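You operate a simulated robot arm through the tools that you are given. There is no shell and no other tool. Be economical: measure what you need, move in short steps, check, and stop when the job is done.

The job below is to be done with a simulated robot arm. You get a single attempt, and the scene is never put back.

## Task
Put the hose end that the test note names on the test nipple.
Fine: loosen the clamp first, stand the grey hose end on the scrap peg, and tighten the clamp again last.

Only the result counts: the job must be done as asked and must still hold three seconds after the hand-in. Knocking over, shifting, dropping, spilling or breaking anything else fails it.

## Robot
A 7-joint arm with a two-finger parallel gripper, fixed in place. Base frame: the origin is at the foot of the arm, x ahead of it, y to its left, z up; the work surface is at about z = 0.85. Readings come in m, degrees, newtons and seconds.
With the tool pointing down near the work surface it reaches from about 0.34 to 0.74 m from the base axis. Its first joint turns from -143.0 to 143.0 degrees. Payload 3 kg.
The TCP is the grasp point between the finger pads, 0.03 m short of the fingertips. In the tool frame z runs along the fingers and y along their closing line. Largest opening 0.094 m; finger width 0.028, thickness 0.01; the body of the gripper, 0.05 by 0.096 m, starts 0.055 m behind the TCP.
Orientation is that of the tool frame in the base frame, as [roll, pitch, yaw] about the fixed x, y, z axes, in that order (R = Rz(yaw) Ry(pitch) Rx(roll)). With the fingers straight down and closing along the base's y, the tool's x points along the base's -x, its y along +y and its z along -z.

## Interface
- The arm moves only by the tool arm_command. Its argument "motion" is a list of rows, each a list of 6 numbers: the shift along the tool's x, y, z in units of 150 mm (1.0 is 150 mm), then the turn, a rotation vector about the tool's x, y, z in units of 45 degrees (1.0 is 45 degrees). In form: [[dx, dy, dz, rx, ry, rz], ...]. A call has 1 to 12 rows; each row is the pose to reach, as a shift and turn from the pose commanded when the call began, along the tool's axes at that moment. "hand" is the closure, from 0 (fully open) to 1 (shut), set as the call begins (left out, the last holds). A call with a number of a shift or a turn outside -1 to 1 is refused whole. Each row takes 0.2 s and may step no farther than 0.05 m and 8.6 degrees from the row before; otherwise, or with a gripper value out of range, the whole call is refused. Where a pose cannot be reached the arm comes as near as it can. A force on the tool above 40 N (or 10 N above the force at the start of the call, whichever is more), or a blocked arm, ends the call early, and 0.2 s more pass. The fingers move at their own pace (about 0.045 m/s each) and stop on an object; they squeeze with about 44 N. The grip force told is the motor's: it shows also when the fingers shut on nothing. Time passes only in rows, and 0.2 s behind the last, so rows that repeat a pose let the fingers close. The reply holds the time, the measured pose of the TCP, the force on the tool along the base axes, the opening and the grip force, in the units named above and with some noise, with the torque about the TCP (base axes, N m) and any sound that the robot's microphone picked up.
- Cameras (640 x 400 px; columns grow to the right, rows downward): "scene" is fixed at [0.0482, 0.4893, 1.456]; the picture's right is [-0.53, -0.85, 0.00], its down [-0.30, 0.19, -0.93] and it looks along [0.79, -0.49, -0.36] (base axes); focal length 348 px, centre (320, 200). "wrist" rides on the gripper at [0.076, 0.014, -0.103] in the tool frame; the picture's right is [-0.18, 0.98, 0.00], its down [-0.75, -0.14, -0.64] and it looks along [-0.63, -0.12, 0.77] (tool axes); focal length 243 px, centre (320, 200). There is no depth. A picture from a camera that has moved, and an enlarged one, comes with that camera's place and axes in the base frame and with its lens. The place of the scene camera against the robot may be out by one fixed shift of up to 0.018 m in any direction.
- snapshot(camera): a new picture of that camera. No time passes.
- slide_trunk(by): slides the trunk up (or, below 0, down) by that many m; the arm rides with it, the base frame stays. It gives what a move gives, with no picture.
- close_up(camera, box): a new picture of the part [left, top, right, bottom] of that camera's present view, enlarged. No time passes.
- hand_in(): hands the job in; it is judged then, once.

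Work in short steps. Places have to be worked out from the pictures, the camera data and where the tool is seen: move nearer, look again, correct. Check each grasp and each placing, and mend what went wrong. You have 120 turns and 68 pictures in all, those below and enlarged ones among them. Open the gripper and draw the arm clear of the work before you hand the job in, unless the task says otherwise; then end with one line.

The tools are called after ">>>" by a JSON object that holds its "op" and its "data". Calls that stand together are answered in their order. arm_command: Moves the arm, as the interface text tells. Its arguments: {"type":"object","properties":{"motion":{"type":"array","items":{"type":"array","items":{"type":"number"}}},"hand":{"type":"number"}},"required":["motion"]} The other tools are called the same way: slide_trunk (by) slides the trunk up or down; snapshot (camera) takes a picture; close_up (camera, box) takes an enlarged picture of a part of a camera's view; hand_in () hands the job in.

At the start:

```text
t: 0.0
tool_pos: [0.5586, -0.1722, 1.1635]
orientation: [-180.0, -0.1, 179.9]
ft_force: [0.2, 0.1, 0.1]
ft_torque: [0.0, 0.0, -0.01]
opening: 0.0938
finger_force: 0.0
trunk travel left (down, up): [-0.225, 0.165]
```

scene: 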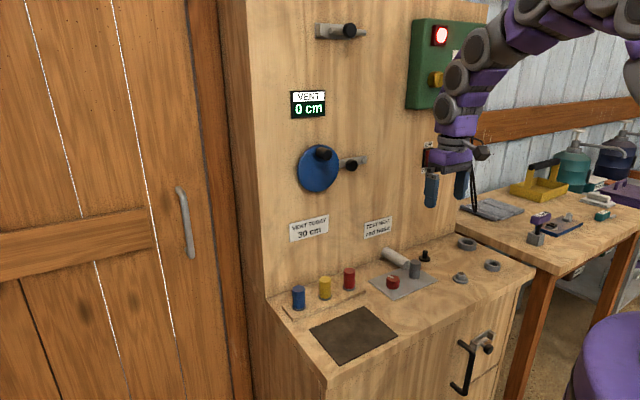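
wrist: 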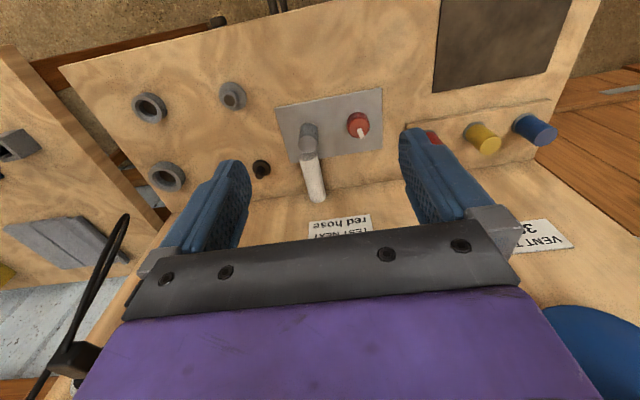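

The note seems to read "TEST NEXT red hose". I'll enlarge the bench area and the note.

>>> {"op": "close_up", "data": {"camera": "scene", "box": [270, 200, 530, 362]}}

>>> {"op": "close_up", "data": {"camera": "wrist", "box": [100, 50, 580, 260]}}

>>> {"op": "close_up", "data": {"camera": "scene", "box": [280, 0, 500, 138]}}

```text
2.46 times, centred on (400, 281) of scene
camera zoom: at [0.0482, 0.4893, 1.456], right [-0.53, -0.85, 0.0], down [-0.3, 0.19, -0.93], along [0.79, -0.49, -0.36], focal length 856 px, centre (123, 1)
```

zoom: 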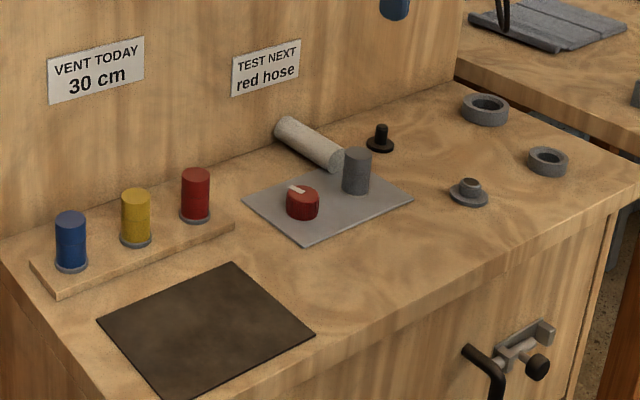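

```text
1.33 times, centred on (340, 155) of wrist
camera zoom: at [0.4823, -0.1571, 1.2665], right [0.18, 0.98, 0.0], down [0.75, -0.14, 0.64], along [0.63, -0.12, -0.77], focal length 324 px, centre (293, 260)
```

zoom: 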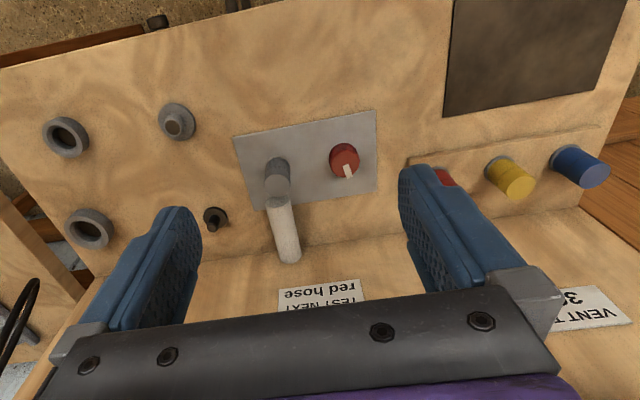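

```text
2.90 times, centred on (390, 69) of scene
camera zoom: at [0.0482, 0.4893, 1.456], right [-0.53, -0.85, 0.0], down [-0.3, 0.19, -0.93], along [0.79, -0.49, -0.36], focal length 1008 px, centre (117, 580)
```

zoom: 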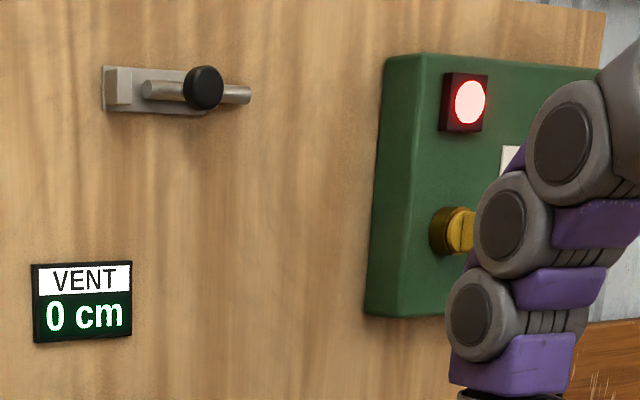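

The note reads "red hose". The grey hose end seems to sit on the nipple, beside a red clamp knob. I'll enlarge the clamp, the pegs and the hose rack.

>>> {"op": "close_up", "data": {"camera": "wrist", "box": [270, 85, 400, 205]}}

>>> {"op": "close_up", "data": {"camera": "wrist", "box": [120, 70, 290, 200]}}

>>> {"op": "close_up", "data": {"camera": "scene", "box": [360, 235, 520, 305]}}

```text
3.33 times, centred on (335, 145) of wrist
camera zoom: at [0.4823, -0.1571, 1.2665], right [0.18, 0.98, 0.0], down [0.75, -0.14, 0.64], along [0.63, -0.12, -0.77], focal length 809 px, centre (270, 383)
```

zoom: 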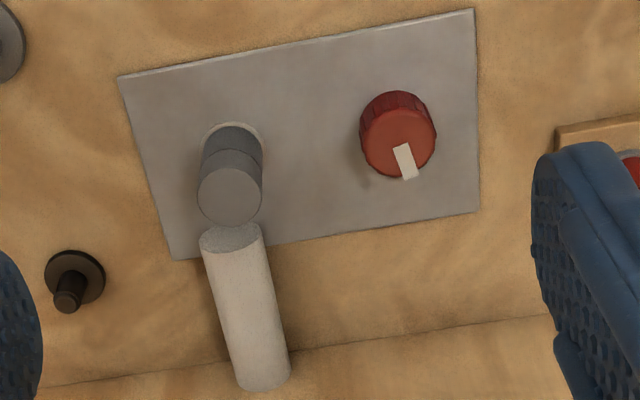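

```text
3.08 times, centred on (205, 135) of wrist
camera zoom: at [0.4823, -0.1571, 1.2665], right [0.18, 0.98, 0.0], down [0.75, -0.14, 0.64], along [0.63, -0.12, -0.77], focal length 746 px, centre (674, 400)
```

zoom: 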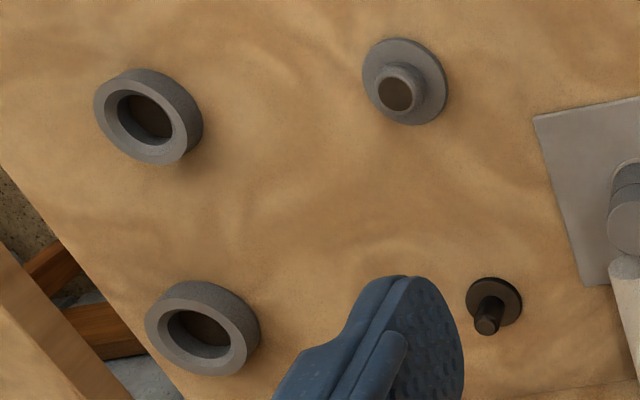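

```text
4.00 times, centred on (440, 270) of scene
camera zoom: at [0.0482, 0.4893, 1.456], right [-0.53, -0.85, 0.0], down [-0.3, 0.19, -0.93], along [0.79, -0.49, -0.36], focal length 1392 px, centre (-160, -80)
```

zoom: 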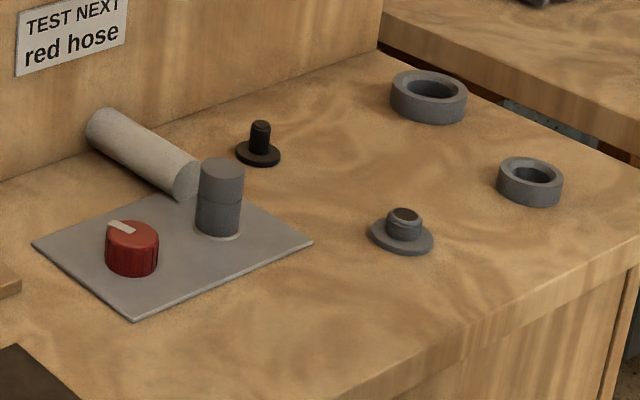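

The black post at the back looks like the scrap peg, and the red knob beside the nipple looks like the clamp. The white cylinder probably presses on the grey hose end. I put the knob at about (0.660, -0.126), so I'll go above it and look again.

>>> {"op": "arm_command", "data": {"motion": [[-0.17, 0.077, 0.23, 0, 0, 0], [-0.34, 0.154, 0.46, 0, 0, 0], [-0.5, 0.23, 0.7, 0, 0, 0], [-0.67, 0.307, 0.93, 0, 0, 0]], "hand": 0.3}}

>>> {"op": "snapshot", "data": {"camera": "wrist"}}

```text
t: 1.0
tool_pos: [0.6642, -0.1188, 1.0238]
orientation: [-180.0, 0.0, -179.9]
ft_force: [0.7, 1.1, -0.3]
ft_torque: [-0.01, 0.01, 0.0]
opening: 0.066
finger_force: 0.0
trunk travel left (down, up): [-0.225, 0.165]
```

```text
59 pictures are left
camera wrist: at [0.5869, -0.1055, 1.1263], right [0.18, 0.98, 0.0], down [0.75, -0.14, 0.64], along [0.63, -0.12, -0.77], focal length 243 px, centre (320, 200)
```

wrist: 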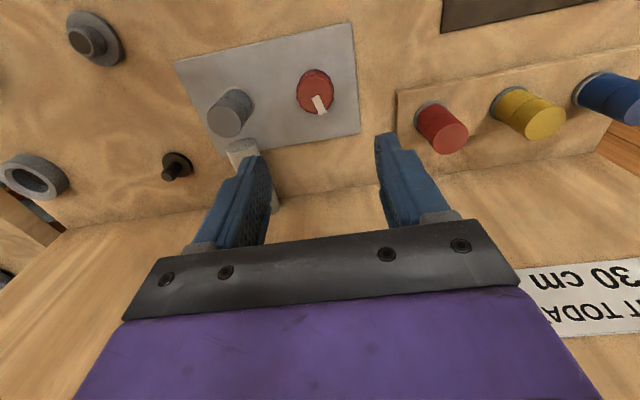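

The knob now measures about (0.654, -0.124). I'll descend part way and check how well the arm tracks.

>>> {"op": "arm_command", "data": {"motion": [[0.03, 0.0, 0.25, 0, 0, 0], [0.06, 0.0, 0.5, 0, 0, 0], [0.06, 0.0, 0.5, 0, 0, 0]]}}

>>> {"op": "snapshot", "data": {"camera": "wrist"}}

```text
t: 1.8
tool_pos: [0.65, -0.1227, 0.9487]
orientation: [180.0, 0.0, 180.0]
ft_force: [0.4, 0.6, 0.0]
ft_torque: [0.0, -0.01, -0.02]
opening: 0.0658
finger_force: 0.1
trunk travel left (down, up): [-0.225, 0.165]
```

```text
58 pictures are left
camera wrist: at [0.5725, -0.1087, 1.0517], right [0.18, 0.98, 0.0], down [0.75, -0.14, 0.64], along [0.63, -0.12, -0.77], focal length 243 px, centre (320, 200)
```

wrist: 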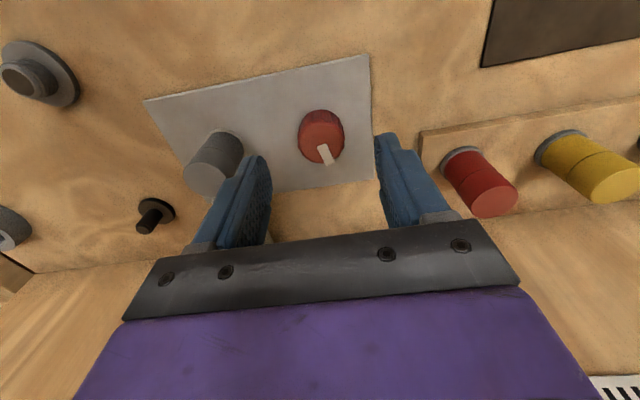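

Now the knob is at about (0.656, -0.123). I'll descend so that the fingertips stop just above the plate.

>>> {"op": "arm_command", "data": {"motion": [[-0.04, 0.0, 0.13, 0, 0, 0], [-0.04, 0.0, 0.27, 0, 0, 0], [-0.04, 0.0, 0.38, 0, 0, 0], [-0.04, 0.0, 0.38, 0, 0, 0]]}}

>>> {"op": "snapshot", "data": {"camera": "wrist"}}

>>> {"op": "close_up", "data": {"camera": "scene", "box": [360, 225, 460, 305]}}

```text
t: 2.8
tool_pos: [0.6527, -0.1261, 0.8924]
orientation: [-180.0, 0.0, 180.0]
ft_force: [0.2, 0.2, -0.4]
ft_torque: [0.02, 0.02, 0.01]
opening: 0.0657
finger_force: 0.0
trunk travel left (down, up): [-0.225, 0.165]
```

```text
57 pictures are left
camera wrist: at [0.5768, -0.111, 0.9959], right [0.18, 0.98, 0.0], down [0.75, -0.14, 0.64], along [0.63, -0.12, -0.77], focal length 243 px, centre (320, 200)
```

wrist: 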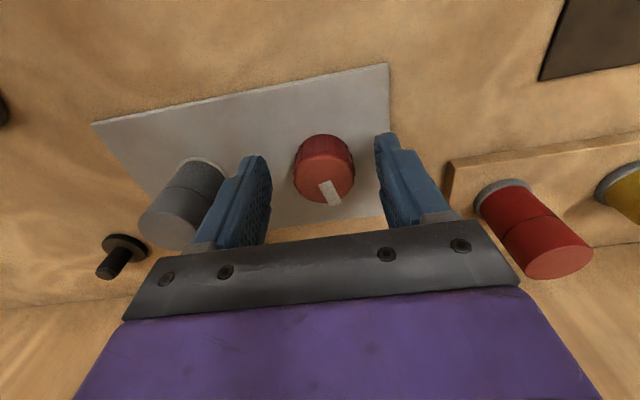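

```text
5.00 times, centred on (410, 265) of scene
camera zoom: at [0.0482, 0.4893, 1.456], right [-0.53, -0.85, 0.0], down [-0.3, 0.19, -0.93], along [0.79, -0.49, -0.36], focal length 1740 px, centre (-130, -125)
```

zoom: 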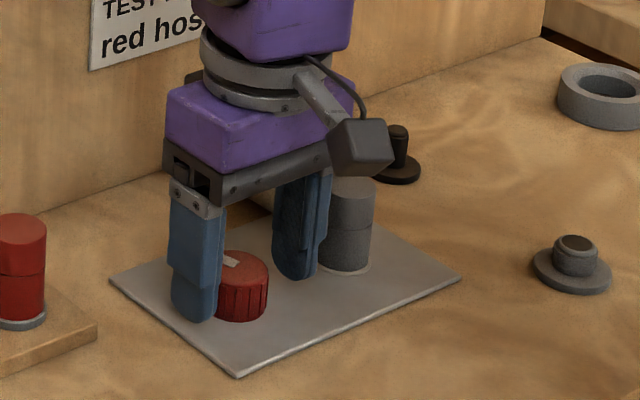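

The knob is between the pads and they are about centred on it. I'll lower 4 mm and close.

>>> {"op": "arm_command", "data": {"motion": [[0, 0, 0.027, 0, 0, 0], [0, 0, 0.027, 0, 0, 0], [0, 0, 0.027, 0, 0, 0], [0, 0, 0.027, 0, 0, 0]], "hand": 1.0}}

```text
t: 3.8
tool_pos: [0.6542, -0.1237, 0.8882]
orientation: [180.0, -0.1, -179.9]
ft_force: [-3.0, 5.2, -4.4]
ft_torque: [0.32, -0.06, 0.0]
opening: 0.0345
finger_force: 45.0
trunk travel left (down, up): [-0.225, 0.165]
```

The knob is gripped at a 34.5 mm opening. I'll turn it counter-clockwise seen from above (negative about tool z) in small steps.

>>> {"op": "arm_command", "data": {"motion": [[0, 0, 0.027, 0, 0, -0.15], [0, 0, 0.027, 0, 0, -0.3], [0, 0, 0.027, 0, 0, -0.45], [0, 0, 0.027, 0, 0, -0.6], [0, 0, 0.027, 0, 0, -0.6]]}}

>>> {"op": "snapshot", "data": {"camera": "scene"}}

>>> {"op": "snapshot", "data": {"camera": "wrist"}}

```text
t: 4.9
tool_pos: [0.6545, -0.1256, 0.8876]
orientation: [-179.8, 0.3, -153.2]
ft_force: [-11.9, -0.9, 26.1]
ft_torque: [0.58, 0.98, 0.02]
opening: 0.0346
finger_force: 44.9
trunk travel left (down, up): [-0.225, 0.165]
stopped in row 5: the force on the tool passed its limit at 41 N (the readings are from after the stop); the commanded pose is now the measured one
```

```text
55 pictures are left
```

scene: 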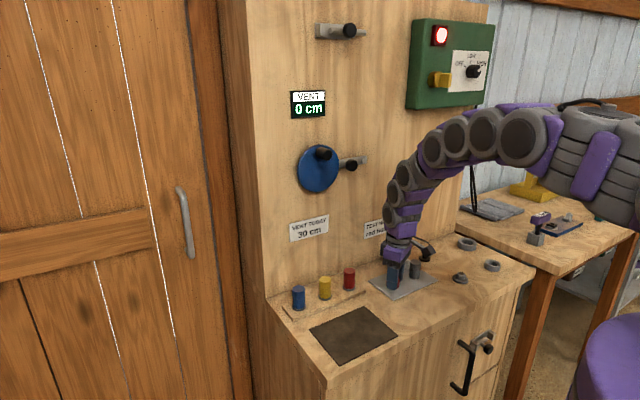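

```text
54 pictures are left
camera wrist: at [0.579, -0.1477, 0.9912], right [-0.28, 0.96, 0.0], down [0.73, 0.21, 0.65], along [0.62, 0.18, -0.76], focal length 243 px, centre (320, 200)
```

wrist: 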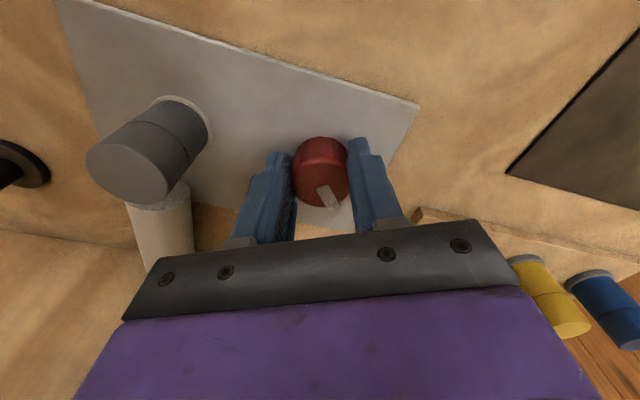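

The knob turned with the fingers. I repeated the 4 mm descent by mistake, which explains the upward force of the plate. I'll ease up 3 mm and keep turning.

>>> {"op": "arm_command", "data": {"motion": [[0, 0, -0.02, 0, 0, 0], [0, 0, -0.02, 0, 0, 0]]}}

>>> {"op": "arm_command", "data": {"motion": [[0, 0, 0, 0, 0, -0.15], [0, 0, 0, 0, 0, -0.3], [0, 0, 0, 0, 0, -0.45], [0, 0, 0, 0, 0, -0.6], [0, 0, 0, 0, 0, -0.75], [0, 0, 0, 0, 0, -0.9], [0, 0, 0, 0, 0, -0.9]]}}

>>> {"op": "snapshot", "data": {"camera": "wrist"}}

```text
t: 5.5
tool_pos: [0.656, -0.1253, 0.8885]
orientation: [-180.0, 0.1, -153.3]
ft_force: [-18.2, -2.3, 1.3]
ft_torque: [-0.16, 0.2, 0.07]
opening: 0.0347
finger_force: 44.8
trunk travel left (down, up): [-0.225, 0.165]
```

```text
t: 7.1
tool_pos: [0.6571, -0.1283, 0.8883]
orientation: [-179.7, 0.2, -112.6]
ft_force: [-9.3, -23.1, -11.7]
ft_torque: [-0.14, 0.56, -0.01]
opening: 0.0344
finger_force: 44.7
trunk travel left (down, up): [-0.225, 0.165]
```

```text
53 pictures are left
camera wrist: at [0.6138, -0.1936, 0.9913], right [-0.84, 0.55, 0.0], down [0.42, 0.64, 0.64], along [0.36, 0.54, -0.76], focal length 243 px, centre (320, 200)
```

wrist: 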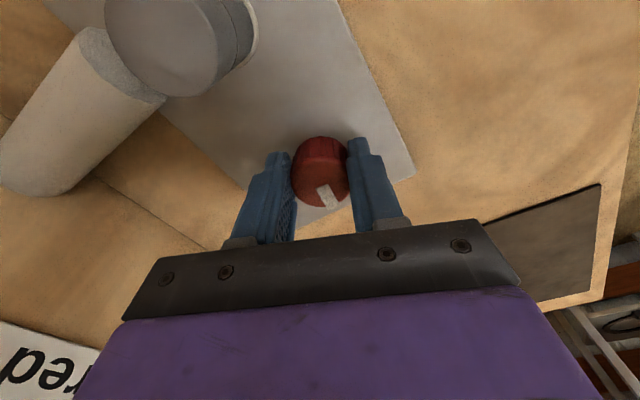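

About 67° so far, with no sound. I'll shift slightly to relieve the side load and keep turning.

>>> {"op": "arm_command", "data": {"motion": [[0.015, -0.004, 0, 0, 0, 0], [0.015, -0.004, 0, 0, 0, -0.15], [0.015, -0.004, 0, 0, 0, -0.3], [0.015, -0.004, 0, 0, 0, -0.45], [0.015, -0.004, 0, 0, 0, -0.6], [0.015, -0.004, 0, 0, 0, -0.6]]}}

>>> {"op": "snapshot", "data": {"camera": "wrist"}}

>>> {"op": "close_up", "data": {"camera": "scene", "box": [360, 225, 460, 305]}}

```text
t: 8.5
tool_pos: [0.6594, -0.1286, 0.8894]
orientation: [-179.6, 0.0, -85.7]
ft_force: [24.7, -12.4, -7.3]
ft_torque: [0.24, 0.35, -0.13]
opening: 0.0344
finger_force: 45.0
trunk travel left (down, up): [-0.225, 0.165]
```

```text
52 pictures are left
camera wrist: at [0.65, -0.2061, 0.9917], right [-0.99, 0.11, -0.01], down [0.08, 0.76, 0.64], along [0.08, 0.64, -0.77], focal length 243 px, centre (320, 200)
```

wrist: 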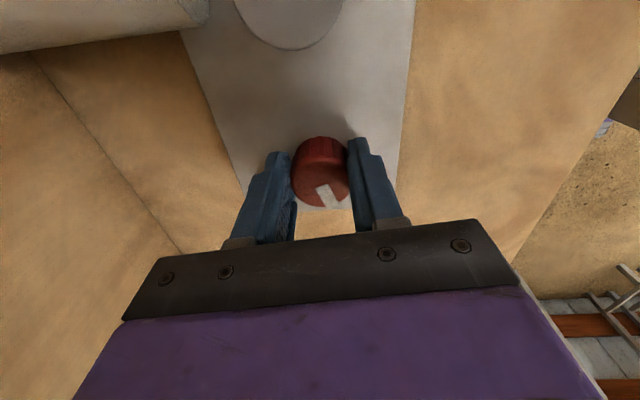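

```text
5.00 times, centred on (410, 265) of scene
camera zoom: at [0.0482, 0.4893, 1.456], right [-0.53, -0.85, 0.0], down [-0.3, 0.19, -0.93], along [0.79, -0.49, -0.36], focal length 1740 px, centre (-130, -125)
```

zoom: 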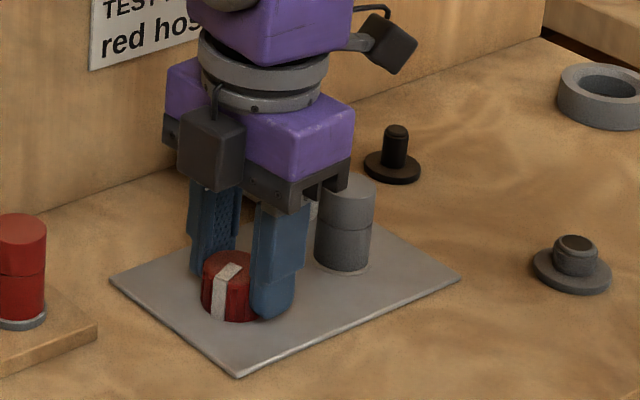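

It has turned about 94°. I'll release, rise and look at whether the clamp has opened.

>>> {"op": "arm_command", "data": {"motion": [[0, 0, 0, 0, 0, 0], [0, 0, 0, 0, 0, 0], [0, 0, -0.2, 0, 0, 0], [0, 0, -0.5, 0, 0, 0], [0, 0, -0.8, 0, 0, 0], [0, 0, -0.8, 0, 0, 0]], "hand": 0.3}}

>>> {"op": "snapshot", "data": {"camera": "wrist"}}

>>> {"op": "close_up", "data": {"camera": "scene", "box": [360, 225, 460, 305]}}

```text
t: 9.9
tool_pos: [0.6561, -0.1298, 1.008]
orientation: [-179.7, -0.1, -85.6]
ft_force: [-0.5, -0.3, 0.0]
ft_torque: [0.04, -0.01, 0.02]
opening: 0.0658
finger_force: 0.2
trunk travel left (down, up): [-0.225, 0.165]
```

```text
50 pictures are left
camera wrist: at [0.6465, -0.2066, 1.1116], right [-0.99, 0.11, -0.01], down [0.08, 0.76, 0.64], along [0.07, 0.64, -0.77], focal length 243 px, centre (320, 200)
```

wrist: 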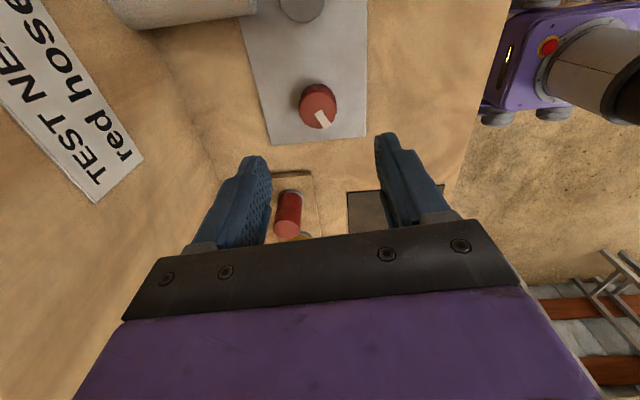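

```text
5.00 times, centred on (410, 265) of scene
camera zoom: at [0.0482, 0.4893, 1.456], right [-0.53, -0.85, 0.0], down [-0.3, 0.19, -0.93], along [0.79, -0.49, -0.36], focal length 1740 px, centre (-130, -125)
```

zoom: 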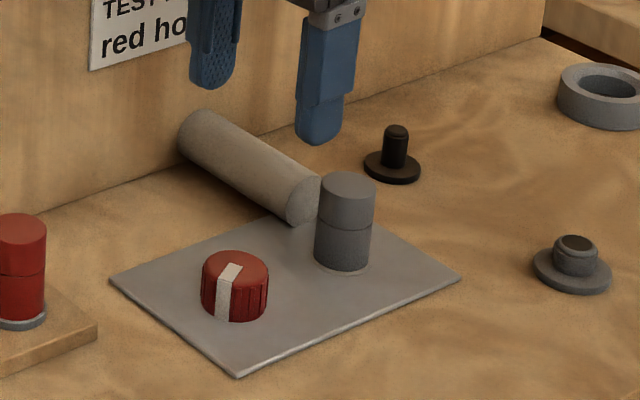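

The knob has turned about 94° and nothing else visibly moved. I didn't feel a stop, so before pulling on anything I'll regrasp with the wrist turned back and see whether the knob turns further.

>>> {"op": "arm_command", "data": {"motion": [[0, 0, 0, 0, 0, 0.17], [0, 0, 0, 0, 0, 0.34], [0, 0, 0, 0, 0, 0.51], [0, 0, 0, 0, 0, 0.68], [0, 0, 0, 0, 0, 0.85], [0, 0, 0, 0, 0, 1.0]]}}

>>> {"op": "arm_command", "data": {"motion": [[0, 0, 0, 0, 0, 0.17], [0, 0, 0, 0, 0, 0.34], [0, 0, 0, 0, 0, 0.51], [0, 0, 0, 0, 0, 0.68], [0, 0, 0, 0, 0, 0.85], [0, 0, 0, 0, 0, 1.0], [0, 0, 0, 0, 0, 1.0]]}}

>>> {"op": "snapshot", "data": {"camera": "wrist"}}

```text
t: 11.3
tool_pos: [0.6556, -0.1282, 1.0087]
orientation: [-179.6, 0.2, -130.9]
ft_force: [0.7, 0.3, 0.3]
ft_torque: [-0.02, 0.01, 0.0]
opening: 0.0656
finger_force: 0.2
trunk travel left (down, up): [-0.225, 0.165]
```

```text
t: 12.9
tool_pos: [0.657, -0.1286, 1.0106]
orientation: [-179.8, 0.3, -175.8]
ft_force: [-0.7, 0.1, 0.2]
ft_torque: [-0.01, 0.0, -0.01]
opening: 0.0658
finger_force: 0.1
trunk travel left (down, up): [-0.225, 0.165]
```

```text
48 pictures are left
camera wrist: at [0.5775, -0.1196, 1.1121], right [0.11, 0.99, 0.0], down [0.76, -0.09, 0.65], along [0.64, -0.07, -0.76], focal length 243 px, centre (320, 200)
```

wrist: 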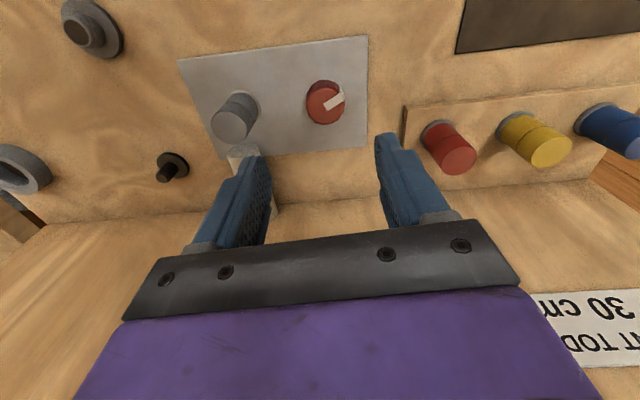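

The knob now measures (0.655, -0.126). I'll descend and grip it again.

>>> {"op": "arm_command", "data": {"motion": [[0.013, 0.02, 0.3, 0, 0, 0], [0.013, 0.02, 0.55, 0, 0, 0], [0.013, 0.02, 0.7, 0, 0, 0], [0.013, 0.02, 0.8, 0, 0, 0], [0.013, 0.02, 0.8, 0, 0, 0]]}}

>>> {"op": "arm_command", "data": {"motion": [[0, 0, 0, 0, 0, 0], [0, 0, 0, 0, 0, 0], [0, 0, 0, 0, 0, 0]], "hand": 1.0}}

>>> {"op": "arm_command", "data": {"motion": [[0, 0, 0, 0, 0, -0.15], [0, 0, 0, 0, 0, -0.3], [0, 0, 0, 0, 0, -0.45], [0, 0, 0, 0, 0, -0.6], [0, 0, 0, 0, 0, -0.6]]}}

>>> {"op": "snapshot", "data": {"camera": "wrist"}}

```text
t: 14.1
tool_pos: [0.6548, -0.1247, 0.8891]
orientation: [-179.9, 0.5, -175.7]
ft_force: [-1.0, 0.3, -0.1]
ft_torque: [0.02, -0.01, 0.0]
opening: 0.066
finger_force: 0.1
trunk travel left (down, up): [-0.225, 0.165]
```

```text
t: 14.9
tool_pos: [0.6533, -0.1239, 0.8881]
orientation: [-179.9, 0.3, -175.7]
ft_force: [-0.8, 3.5, 0.6]
ft_torque: [0.62, -0.13, 0.02]
opening: 0.0353
finger_force: 36.6
trunk travel left (down, up): [-0.225, 0.165]
```

```text
t: 16.1
tool_pos: [0.6545, -0.1263, 0.8889]
orientation: [-179.8, 0.3, -148.7]
ft_force: [5.3, -5.4, 7.4]
ft_torque: [0.13, 0.52, -0.07]
opening: 0.0355
finger_force: 44.9
trunk travel left (down, up): [-0.225, 0.165]
```

```text
47 pictures are left
camera wrist: at [0.5807, -0.1544, 0.9907], right [-0.35, 0.94, 0.0], down [0.71, 0.27, 0.65], along [0.61, 0.23, -0.76], focal length 243 px, centre (320, 200)
```

wrist: 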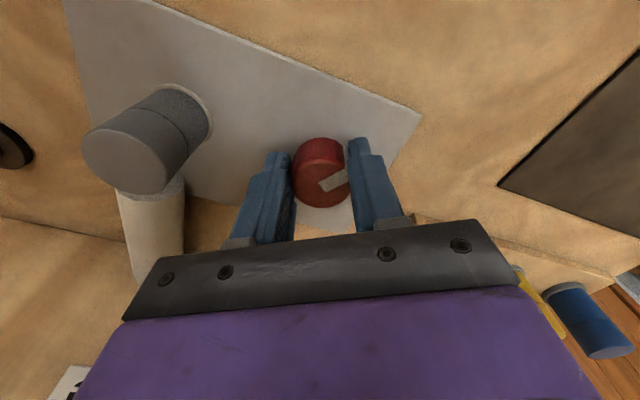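

It is still turning freely, at about 121°. I'll carry on another 60°.

>>> {"op": "arm_command", "data": {"motion": [[0, 0, 0, 0, 0, -0.15], [0, 0, 0, 0, 0, -0.3], [0, 0, 0, 0, 0, -0.45], [0, 0, 0, 0, 0, -0.6], [0, 0, 0, 0, 0, -0.75], [0, 0, 0, 0, 0, -0.9], [0, 0, 0, 0, 0, -1.0], [0, 0, 0, 0, 0, -1.0]]}}

>>> {"op": "snapshot", "data": {"camera": "wrist"}}

```text
t: 17.6
tool_pos: [0.6576, -0.1287, 0.8914]
orientation: [-178.9, 0.0, -106.8]
ft_force: [45.9, -24.1, -35.9]
ft_torque: [-0.37, 0.22, -0.29]
opening: 0.0349
finger_force: 45.6
trunk travel left (down, up): [-0.225, 0.165]
stopped in row 7: the force on the tool passed its limit at 41 N (the readings are from after the stop); the commanded pose is now the measured one
```

```text
46 pictures are left
camera wrist: at [0.6193, -0.1975, 0.9941], right [-0.89, 0.46, -0.02], down [0.34, 0.68, 0.64], along [0.31, 0.56, -0.76], focal length 243 px, centre (320, 200)
```

wrist: 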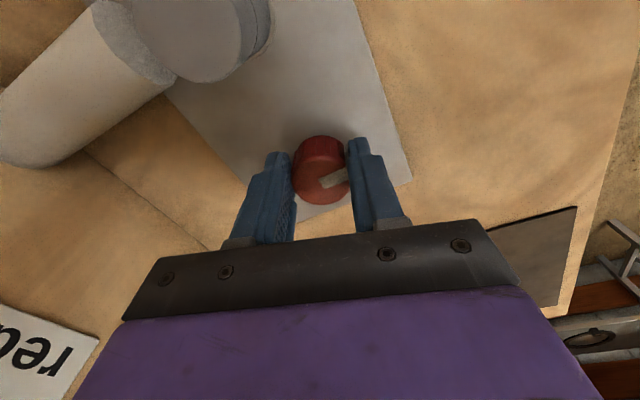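

The turn met resistance at about 163°, possibly an end stop. I'll release, rise and look.

>>> {"op": "arm_command", "data": {"motion": [[0, 0, 0, 0, 0, 0], [0, 0, 0, 0, 0, 0], [0, 0, -0.25, 0, 0, 0], [0, 0, -0.5, 0, 0, 0.15], [0, 0, -0.8, 0, 0, 0.3], [0, 0, -0.8, 0, 0, 0.45], [0, 0, -0.8, 0, 0, 0.6], [0, 0, -0.8, 0, 0, 0.75], [0, 0, -0.8, 0, 0, 0.9], [0, 0, -0.8, 0, 0, 0.9]], "hand": 0.3}}

>>> {"op": "close_up", "data": {"camera": "scene", "box": [360, 225, 460, 305]}}

```text
t: 19.8
tool_pos: [0.6507, -0.1202, 1.0162]
orientation: [-179.2, 0.7, -147.2]
ft_force: [-0.6, -0.2, 0.2]
ft_torque: [0.02, 0.01, 0.0]
opening: 0.0659
finger_force: 0.1
trunk travel left (down, up): [-0.225, 0.165]
```

```text
5.00 times, centred on (410, 265) of scene
camera zoom: at [0.0482, 0.4893, 1.456], right [-0.53, -0.85, 0.0], down [-0.3, 0.19, -0.93], along [0.79, -0.49, -0.36], focal length 1740 px, centre (-130, -125)
```

zoom: 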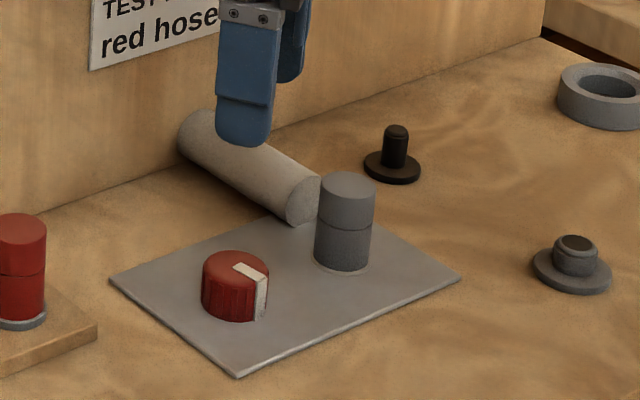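

The pointer has swung about 160°, so the clamp should be loose. Before grasping the grey end I'll check whether I can reach the black peg at about (0.717, -0.318), by moving empty above that area and turning the yaw back.

>>> {"op": "arm_command", "data": {"motion": [[0.035, -0.135, -0.09, 0, 0, 0.17], [0.07, -0.27, -0.09, 0, 0, 0.34], [0.106, -0.405, -0.09, 0, 0, 0.51], [0.142, -0.54, -0.09, 0, 0, 0.68], [0.178, -0.675, -0.09, 0, 0, 0.85], [0.213, -0.81, -0.09, 0, 0, 1.0], [0.213, -0.81, -0.09, 0, 0, 1.0]]}}

>>> {"op": "snapshot", "data": {"camera": "wrist"}}

```text
t: 21.4
tool_pos: [0.6881, -0.2429, 1.0282]
orientation: [-179.9, 0.9, 167.8]
ft_force: [0.4, -1.0, 0.1]
ft_torque: [0.01, -0.02, 0.0]
opening: 0.0659
finger_force: 0.1
trunk travel left (down, up): [-0.225, 0.165]
```

```text
44 pictures are left
camera wrist: at [0.6144, -0.213, 1.13], right [0.39, 0.92, 0.0], down [0.7, -0.29, 0.65], along [0.6, -0.25, -0.76], focal length 243 px, centre (320, 200)
```

wrist: 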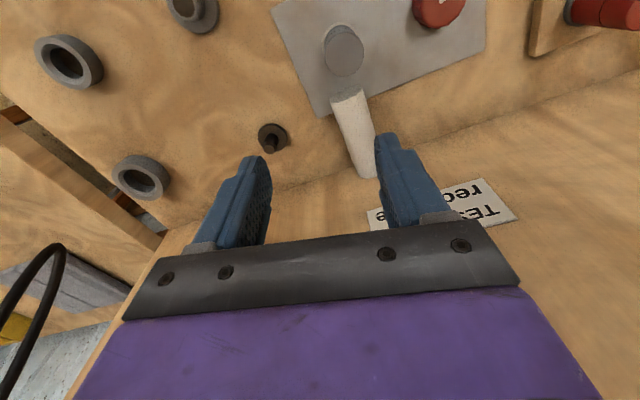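

The peg is confirmed at (0.716, -0.319) and the grey end at (0.655, -0.209). Now I'll test whether a vertical tool reaches the peg.

>>> {"op": "arm_command", "data": {"motion": [[-0.09, -0.15, 0.0, 0, 0, 0], [-0.18, -0.3, 0.0, 0, 0, 0], [-0.28, -0.45, 0.0, 0, 0, 0], [-0.28, -0.45, 0.22, 0, 0, 0], [-0.28, -0.45, 0.44, 0, 0, 0], [-0.28, -0.45, 0.65, 0, 0, 0], [-0.28, -0.45, 0.65, 0, 0, 0]]}}

>>> {"op": "snapshot", "data": {"camera": "wrist"}}

```text
t: 23.0
tool_pos: [0.7046, -0.3042, 1.0112]
orientation: [-179.9, 0.7, 167.8]
ft_force: [0.2, 0.3, -0.1]
ft_torque: [0.03, -0.01, -0.01]
opening: 0.0658
finger_force: 0.1
out of reach, approached as far as the arm can: row 3, 4, 5, 6, 7
trunk travel left (down, up): [-0.225, 0.165]
```

```text
43 pictures are left
camera wrist: at [0.6318, -0.2743, 1.1126], right [0.39, 0.92, 0.0], down [0.7, -0.29, 0.65], along [0.6, -0.25, -0.76], focal length 243 px, centre (320, 200)
```

wrist: 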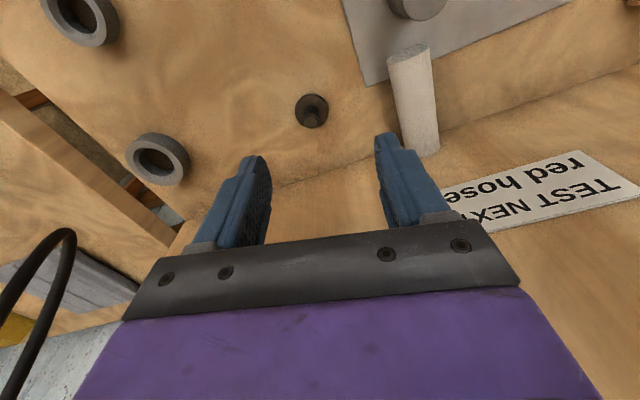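

Vertical reach stops at r≈0.767, and the peg is at 0.784. The shoulder sits higher than the wrist, so lowering the trunk should extend the reach. I'll back off and rise, then slide down 0.13.

>>> {"op": "arm_command", "data": {"motion": [[0.2, 0, -0.25, 0, 0, 0], [0.4, 0, -0.5, 0, 0, 0], [0.5, 0, -0.75, 0, 0, 0], [0.5, 0, -0.95, 0, 0, 0], [0.5, 0, -0.95, 0, 0, 0]]}}

>>> {"op": "slide_trunk", "data": {"by": -0.13}}

>>> {"op": "snapshot", "data": {"camera": "scene"}}

```text
t: 24.2
tool_pos: [0.6316, -0.2873, 1.1503]
orientation: [-179.9, 1.0, 167.9]
ft_force: [-0.1, 0.8, 0.0]
ft_torque: [0.0, 0.0, -0.02]
opening: 0.0656
finger_force: 0.1
trunk travel left (down, up): [-0.225, 0.165]
```

```text
t: 25.8
tool_pos: [0.6304, -0.2874, 1.0209]
orientation: [-179.9, 0.9, 167.9]
ft_force: [-0.5, 0.0, 1.4]
ft_torque: [0.01, -0.03, -0.01]
opening: 0.0659
finger_force: 0.1
trunk travel left (down, up): [-0.095, 0.295]
```

```text
42 pictures are left
```

scene: 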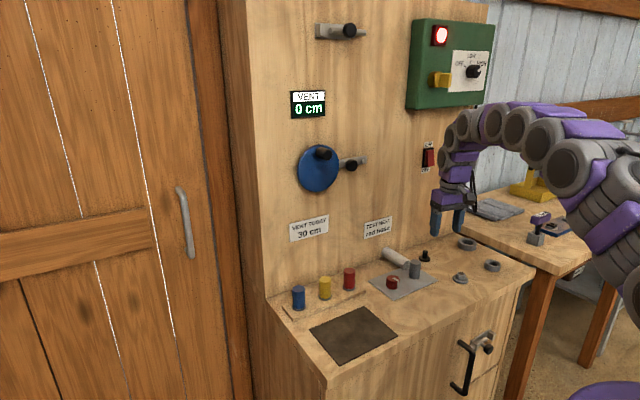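

The trunk is lower with nothing touched. Retesting the reach over the peg.

>>> {"op": "arm_command", "data": {"motion": [[-0.2, -0.03, 0.1, 0, 0, 0], [-0.4, -0.06, 0.2, 0, 0, 0], [-0.602, -0.086, 0.3, 0, 0, 0], [-0.602, -0.086, 0.45, 0, 0, 0], [-0.602, -0.086, 0.6, 0, 0, 0], [-0.602, -0.086, 0.6, 0, 0, 0]]}}

>>> {"op": "snapshot", "data": {"camera": "wrist"}}

```text
t: 27.2
tool_pos: [0.7016, -0.3112, 0.9302]
orientation: [180.0, 0.8, 168.0]
ft_force: [0.3, -0.3, -1.1]
ft_torque: [0.01, 0.06, -0.01]
opening: 0.0657
finger_force: 0.0
out of reach, approached as far as the arm can: row 3, 4, 5, 6
trunk travel left (down, up): [-0.095, 0.295]
```

```text
41 pictures are left
camera wrist: at [0.6275, -0.2815, 1.0316], right [0.39, 0.92, 0.0], down [0.7, -0.29, 0.65], along [0.6, -0.25, -0.76], focal length 243 px, centre (320, 200)
```

wrist: 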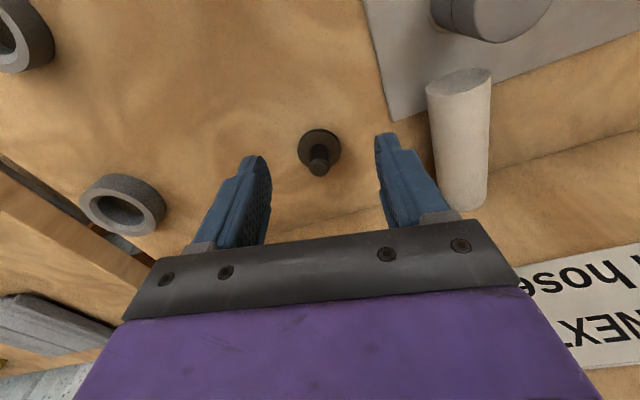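

A vertical tool stops about 14 mm short of the peg. A 15° outward tilt about the closing line will bridge that and still let the hose end hang vertical. I'll go above the grey end with that tilt and yaw 180.

>>> {"op": "arm_command", "data": {"motion": [[0.03, 0.0, -0.3, 0, 0, 0], [0.18, 0.15, -0.37, 0, -0.08, -0.07], [0.3, 0.35, -0.37, 0, -0.16, -0.14], [0.4, 0.5, -0.37, 0, -0.24, -0.2], [0.487, 0.592, -0.37, 0, -0.316, -0.267], [0.487, 0.592, -0.37, 0, -0.316, -0.267]]}}

>>> {"op": "snapshot", "data": {"camera": "wrist"}}

```text
t: 28.6
tool_pos: [0.6454, -0.2112, 0.984]
orientation: [-178.1, 15.0, -179.7]
ft_force: [0.4, 0.2, -1.0]
ft_torque: [0.01, -0.02, 0.03]
opening: 0.0658
finger_force: 0.1
trunk travel left (down, up): [-0.095, 0.295]
```

```text
40 pictures are left
camera wrist: at [0.544, -0.1939, 1.0629], right [0.18, 0.98, 0.02], down [0.56, -0.12, 0.82], along [0.81, -0.14, -0.57], focal length 243 px, centre (320, 200)
```

wrist: 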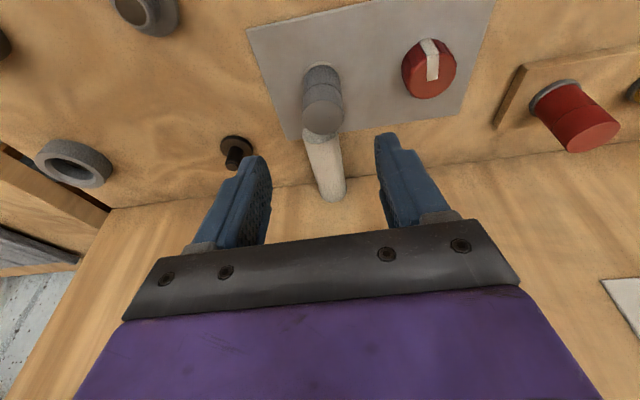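

The grey end is at (0.653, -0.209), top z ≈ 0.907. I'll descend vertically and straddle it, with the grasp slightly to the near side of centre to keep off the white tube.

>>> {"op": "arm_command", "data": {"motion": [[0.037, 0.013, 0.154, -0.042, 0, 0], [0.074, 0.013, 0.308, -0.042, 0, 0], [0.11, 0.013, 0.46, -0.042, 0, 0], [0.128, 0.013, 0.54, -0.042, 0, 0], [0.147, 0.013, 0.616, -0.042, 0, 0], [0.147, 0.013, 0.616, -0.042, 0, 0]]}}

>>> {"op": "snapshot", "data": {"camera": "wrist"}}

>>> {"op": "close_up", "data": {"camera": "scene", "box": [360, 225, 460, 305]}}

```text
t: 30.0
tool_pos: [0.6478, -0.2091, 0.8903]
orientation: [-179.9, 14.9, -179.8]
ft_force: [0.1, -0.1, -0.7]
ft_torque: [0.02, 0.02, -0.01]
opening: 0.0659
finger_force: 0.1
trunk travel left (down, up): [-0.095, 0.295]
```

```text
39 pictures are left
camera wrist: at [0.5465, -0.1963, 0.9708], right [0.17, 0.98, 0.05], down [0.56, -0.14, 0.81], along [0.81, -0.11, -0.58], focal length 243 px, centre (320, 200)
```

wrist: 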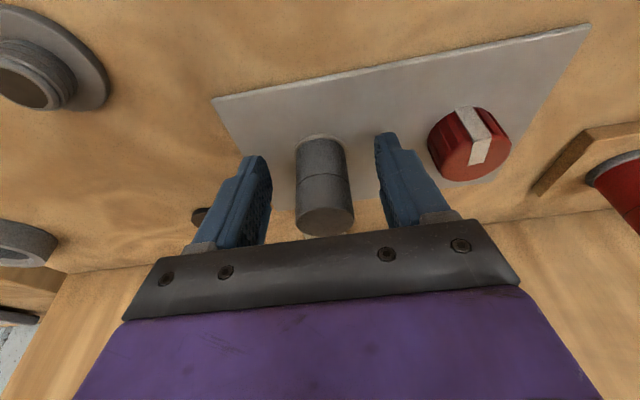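

```text
5.00 times, centred on (410, 265) of scene
camera zoom: at [0.0482, 0.4893, 1.456], right [-0.53, -0.85, 0.0], down [-0.3, 0.19, -0.93], along [0.79, -0.49, -0.36], focal length 1740 px, centre (-130, -125)
```

zoom: 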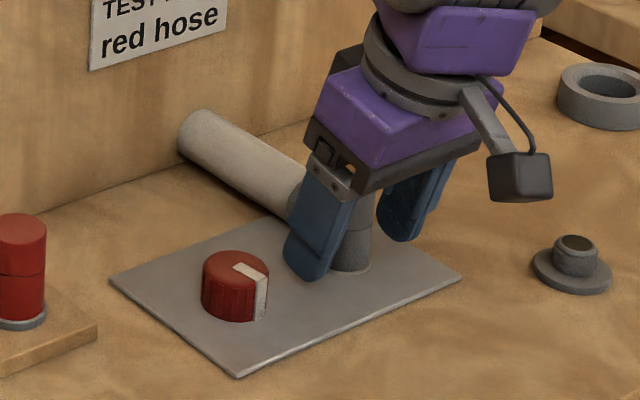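

The hose end is centred between the fingers. Closing.

>>> {"op": "arm_command", "data": {"motion": [[0, 0, 0, 0, 0, 0], [0, 0, 0, 0, 0, 0], [0, 0, 0, 0, 0, 0], [0, 0, 0, 0, 0, 0]], "hand": 1.0}}

```text
t: 31.0
tool_pos: [0.6464, -0.2097, 0.8902]
orientation: [-180.0, 15.0, -179.8]
ft_force: [-0.1, -0.3, 0.5]
ft_torque: [0.01, -0.04, 0.0]
opening: 0.0341
finger_force: 43.8
trunk travel left (down, up): [-0.095, 0.295]
```

Gripped at 34 mm with no side load. I'll pull straight up gently by 15 mm and watch the force.

>>> {"op": "arm_command", "data": {"motion": [[-0.005, 0, -0.02, 0, 0, 0], [-0.01, 0, -0.04, 0, 0, 0], [-0.016, 0, -0.06, 0, 0, 0], [-0.021, 0, -0.08, 0, 0, 0], [-0.026, 0, -0.097, 0, 0, 0]]}}

>>> {"op": "snapshot", "data": {"camera": "wrist"}}

```text
t: 32.2
tool_pos: [0.6481, -0.2089, 0.9063]
orientation: [179.9, 15.0, -179.8]
ft_force: [-0.1, -0.1, -0.8]
ft_torque: [-0.02, 0.02, 0.03]
opening: 0.0345
finger_force: 44.5
trunk travel left (down, up): [-0.095, 0.295]
```

```text
37 pictures are left
camera wrist: at [0.5469, -0.1958, 0.9854], right [0.17, 0.98, 0.05], down [0.56, -0.14, 0.81], along [0.81, -0.11, -0.58], focal length 243 px, centre (320, 200)
```

wrist: 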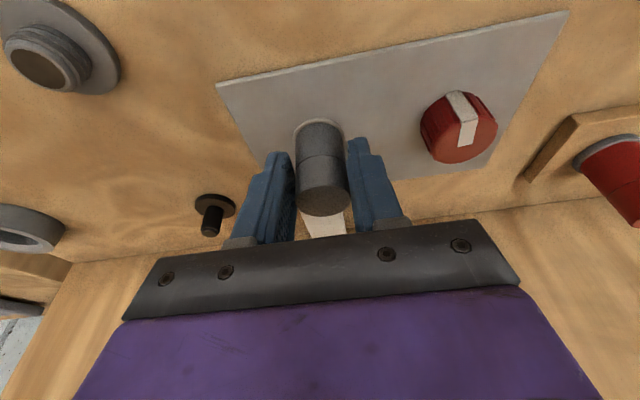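

No pulling force showed, but the hose looks lower between the fingers. I'll check from the scene camera.

>>> {"op": "close_up", "data": {"camera": "scene", "box": [380, 240, 450, 285]}}

>>> {"op": "close_up", "data": {"camera": "wrist", "box": [250, 90, 400, 240]}}

```text
8.89 times, centred on (415, 262) of scene
camera zoom: at [0.0482, 0.4893, 1.456], right [-0.53, -0.85, 0.0], down [-0.3, 0.19, -0.93], along [0.79, -0.49, -0.36], focal length 3093 px, centre (-524, -356)
```

zoom: 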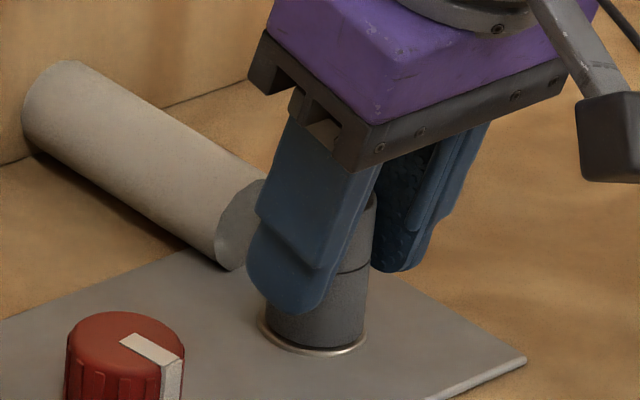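

```text
2.67 times, centred on (325, 165) of wrist
camera zoom: at [0.5469, -0.1958, 0.9854], right [0.17, 0.98, 0.05], down [0.56, -0.14, 0.81], along [0.81, -0.11, -0.58], focal length 647 px, centre (307, 293)
```

zoom: 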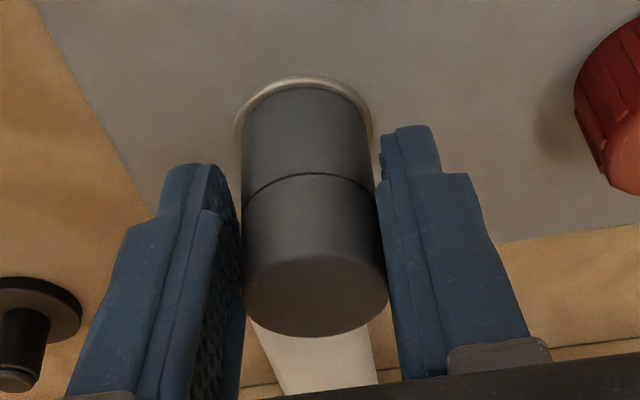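

The hose end is still on its nipple and the fingers slid up it, so it may still be clamped. I'll pull a few millimetres more to read the force during the slip.

>>> {"op": "arm_command", "data": {"motion": [[-0.007, 0, -0.026, 0, 0, 0]]}}

>>> {"op": "close_up", "data": {"camera": "wrist", "box": [250, 90, 400, 240]}}

```text
t: 32.6
tool_pos: [0.6475, -0.2097, 0.909]
orientation: [179.8, 15.0, -179.8]
ft_force: [0.8, 0.6, -6.8]
ft_torque: [-0.01, 0.07, -0.01]
opening: 0.0345
finger_force: 43.9
trunk travel left (down, up): [-0.095, 0.295]
```

```text
2.67 times, centred on (325, 165) of wrist
camera zoom: at [0.547, -0.196, 0.9889], right [0.17, 0.98, 0.05], down [0.56, -0.14, 0.81], along [0.81, -0.11, -0.58], focal length 647 px, centre (307, 293)
```

zoom: 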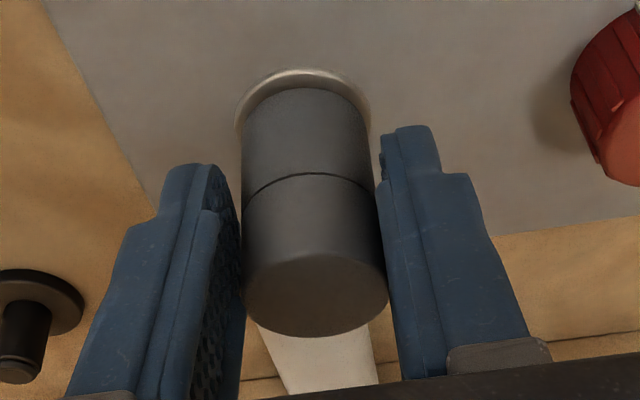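

Now the hose end stays put between the fingers while the collar pulls away, so it is moving. I'll continue lifting in small steps.

>>> {"op": "arm_command", "data": {"motion": [[-0.007, 0, -0.026, 0, 0, 0], [-0.014, 0, -0.052, 0, 0, 0], [-0.021, 0, -0.078, 0, 0, 0]]}}

>>> {"op": "close_up", "data": {"camera": "wrist", "box": [250, 90, 400, 240]}}

```text
t: 33.4
tool_pos: [0.6484, -0.21, 0.9218]
orientation: [-180.0, 15.0, -179.8]
ft_force: [0.2, 0.6, -1.1]
ft_torque: [-0.01, -0.02, -0.02]
opening: 0.0349
finger_force: 44.1
trunk travel left (down, up): [-0.095, 0.295]
```

```text
2.67 times, centred on (325, 165) of wrist
camera zoom: at [0.5474, -0.1962, 1.0015], right [0.17, 0.98, 0.05], down [0.56, -0.14, 0.81], along [0.81, -0.11, -0.58], focal length 647 px, centre (307, 293)
```

zoom: 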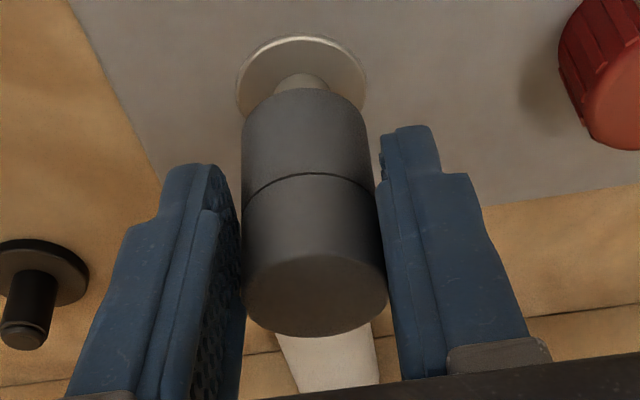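

It is coming off cleanly. I'll raise it clear.

>>> {"op": "arm_command", "data": {"motion": [[-0.03, 0, -0.11, 0, 0, 0], [-0.06, 0, -0.22, 0, 0, 0], [-0.09, 0, -0.33, 0, 0, 0], [-0.12, 0, -0.44, 0, 0, 0], [-0.12, 0, -0.44, 0, 0, 0]]}}

>>> {"op": "snapshot", "data": {"camera": "wrist"}}

>>> {"op": "close_up", "data": {"camera": "scene", "box": [350, 210, 470, 285]}}

```text
t: 34.6
tool_pos: [0.6474, -0.2092, 0.9892]
orientation: [179.9, 14.9, -179.8]
ft_force: [-0.1, -0.1, 0.0]
ft_torque: [-0.02, 0.01, -0.02]
opening: 0.0343
finger_force: 43.6
trunk travel left (down, up): [-0.095, 0.295]
```

```text
32 pictures are left
camera wrist: at [0.5476, -0.1961, 1.0693], right [0.17, 0.98, 0.05], down [0.56, -0.14, 0.81], along [0.81, -0.11, -0.58], focal length 243 px, centre (320, 200)
```

wrist: 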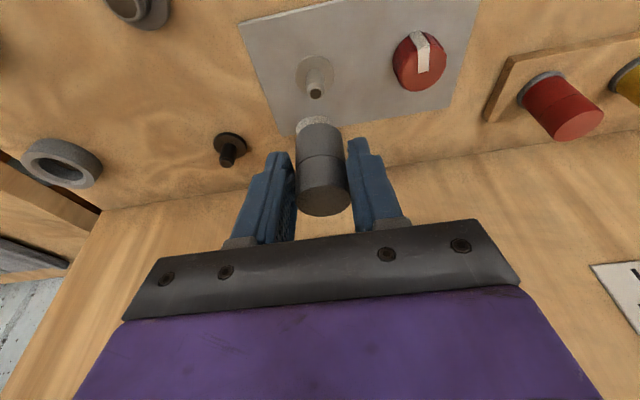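

```text
5.33 times, centred on (410, 248) of scene
camera zoom: at [0.0482, 0.4893, 1.456], right [-0.53, -0.85, 0.0], down [-0.3, 0.19, -0.93], along [0.79, -0.49, -0.36], focal length 1856 px, centre (-160, -53)
```

zoom: 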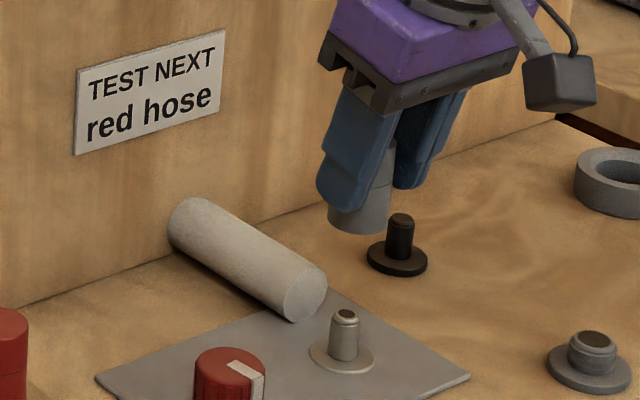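

The nipple is exposed at about (0.657, -0.209). The held hose axis is about 9.5 mm beyond the TCP in x, bottom near z = 0.94. I'll carry it over the black peg at the same orientation.

>>> {"op": "arm_command", "data": {"motion": [[-0.09, -0.18, 0.025, 0, 0, 0], [-0.18, -0.36, 0.05, 0, 0, 0], [-0.275, -0.545, 0.074, 0, 0, 0], [-0.367, -0.727, 0.0985, 0, 0, 0], [-0.367, -0.727, 0.0985, 0, 0, 0], [-0.367, -0.727, 0.0985, 0, 0, 0]]}}

>>> {"op": "snapshot", "data": {"camera": "wrist"}}

>>> {"op": "close_up", "data": {"camera": "scene", "box": [380, 210, 480, 272]}}

```text
t: 36.0
tool_pos: [0.7067, -0.3181, 0.9896]
orientation: [-180.0, 15.1, -179.9]
ft_force: [0.6, 0.0, -1.0]
ft_torque: [-0.03, 0.01, -0.02]
opening: 0.0343
finger_force: 44.3
trunk travel left (down, up): [-0.095, 0.295]
```

```text
30 pictures are left
camera wrist: at [0.6047, -0.3046, 1.0692], right [0.17, 0.98, 0.05], down [0.56, -0.14, 0.81], along [0.81, -0.11, -0.58], focal length 243 px, centre (320, 200)
```

wrist: 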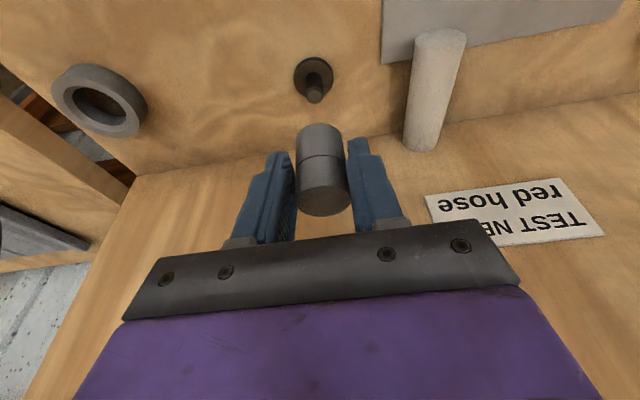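

```text
6.40 times, centred on (430, 241) of scene
camera zoom: at [0.0482, 0.4893, 1.456], right [-0.53, -0.85, 0.0], down [-0.3, 0.19, -0.93], along [0.79, -0.49, -0.36], focal length 2227 px, centre (-384, -62)
```

zoom: 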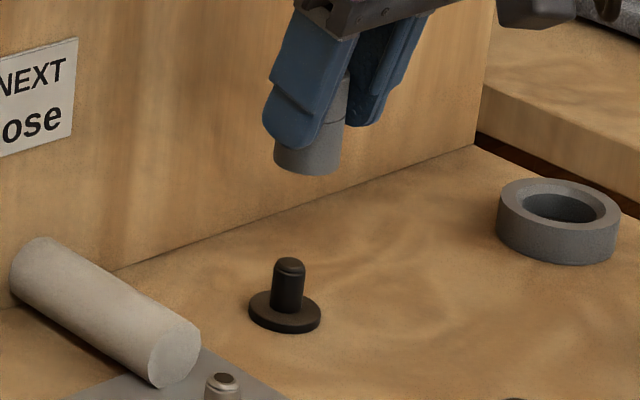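

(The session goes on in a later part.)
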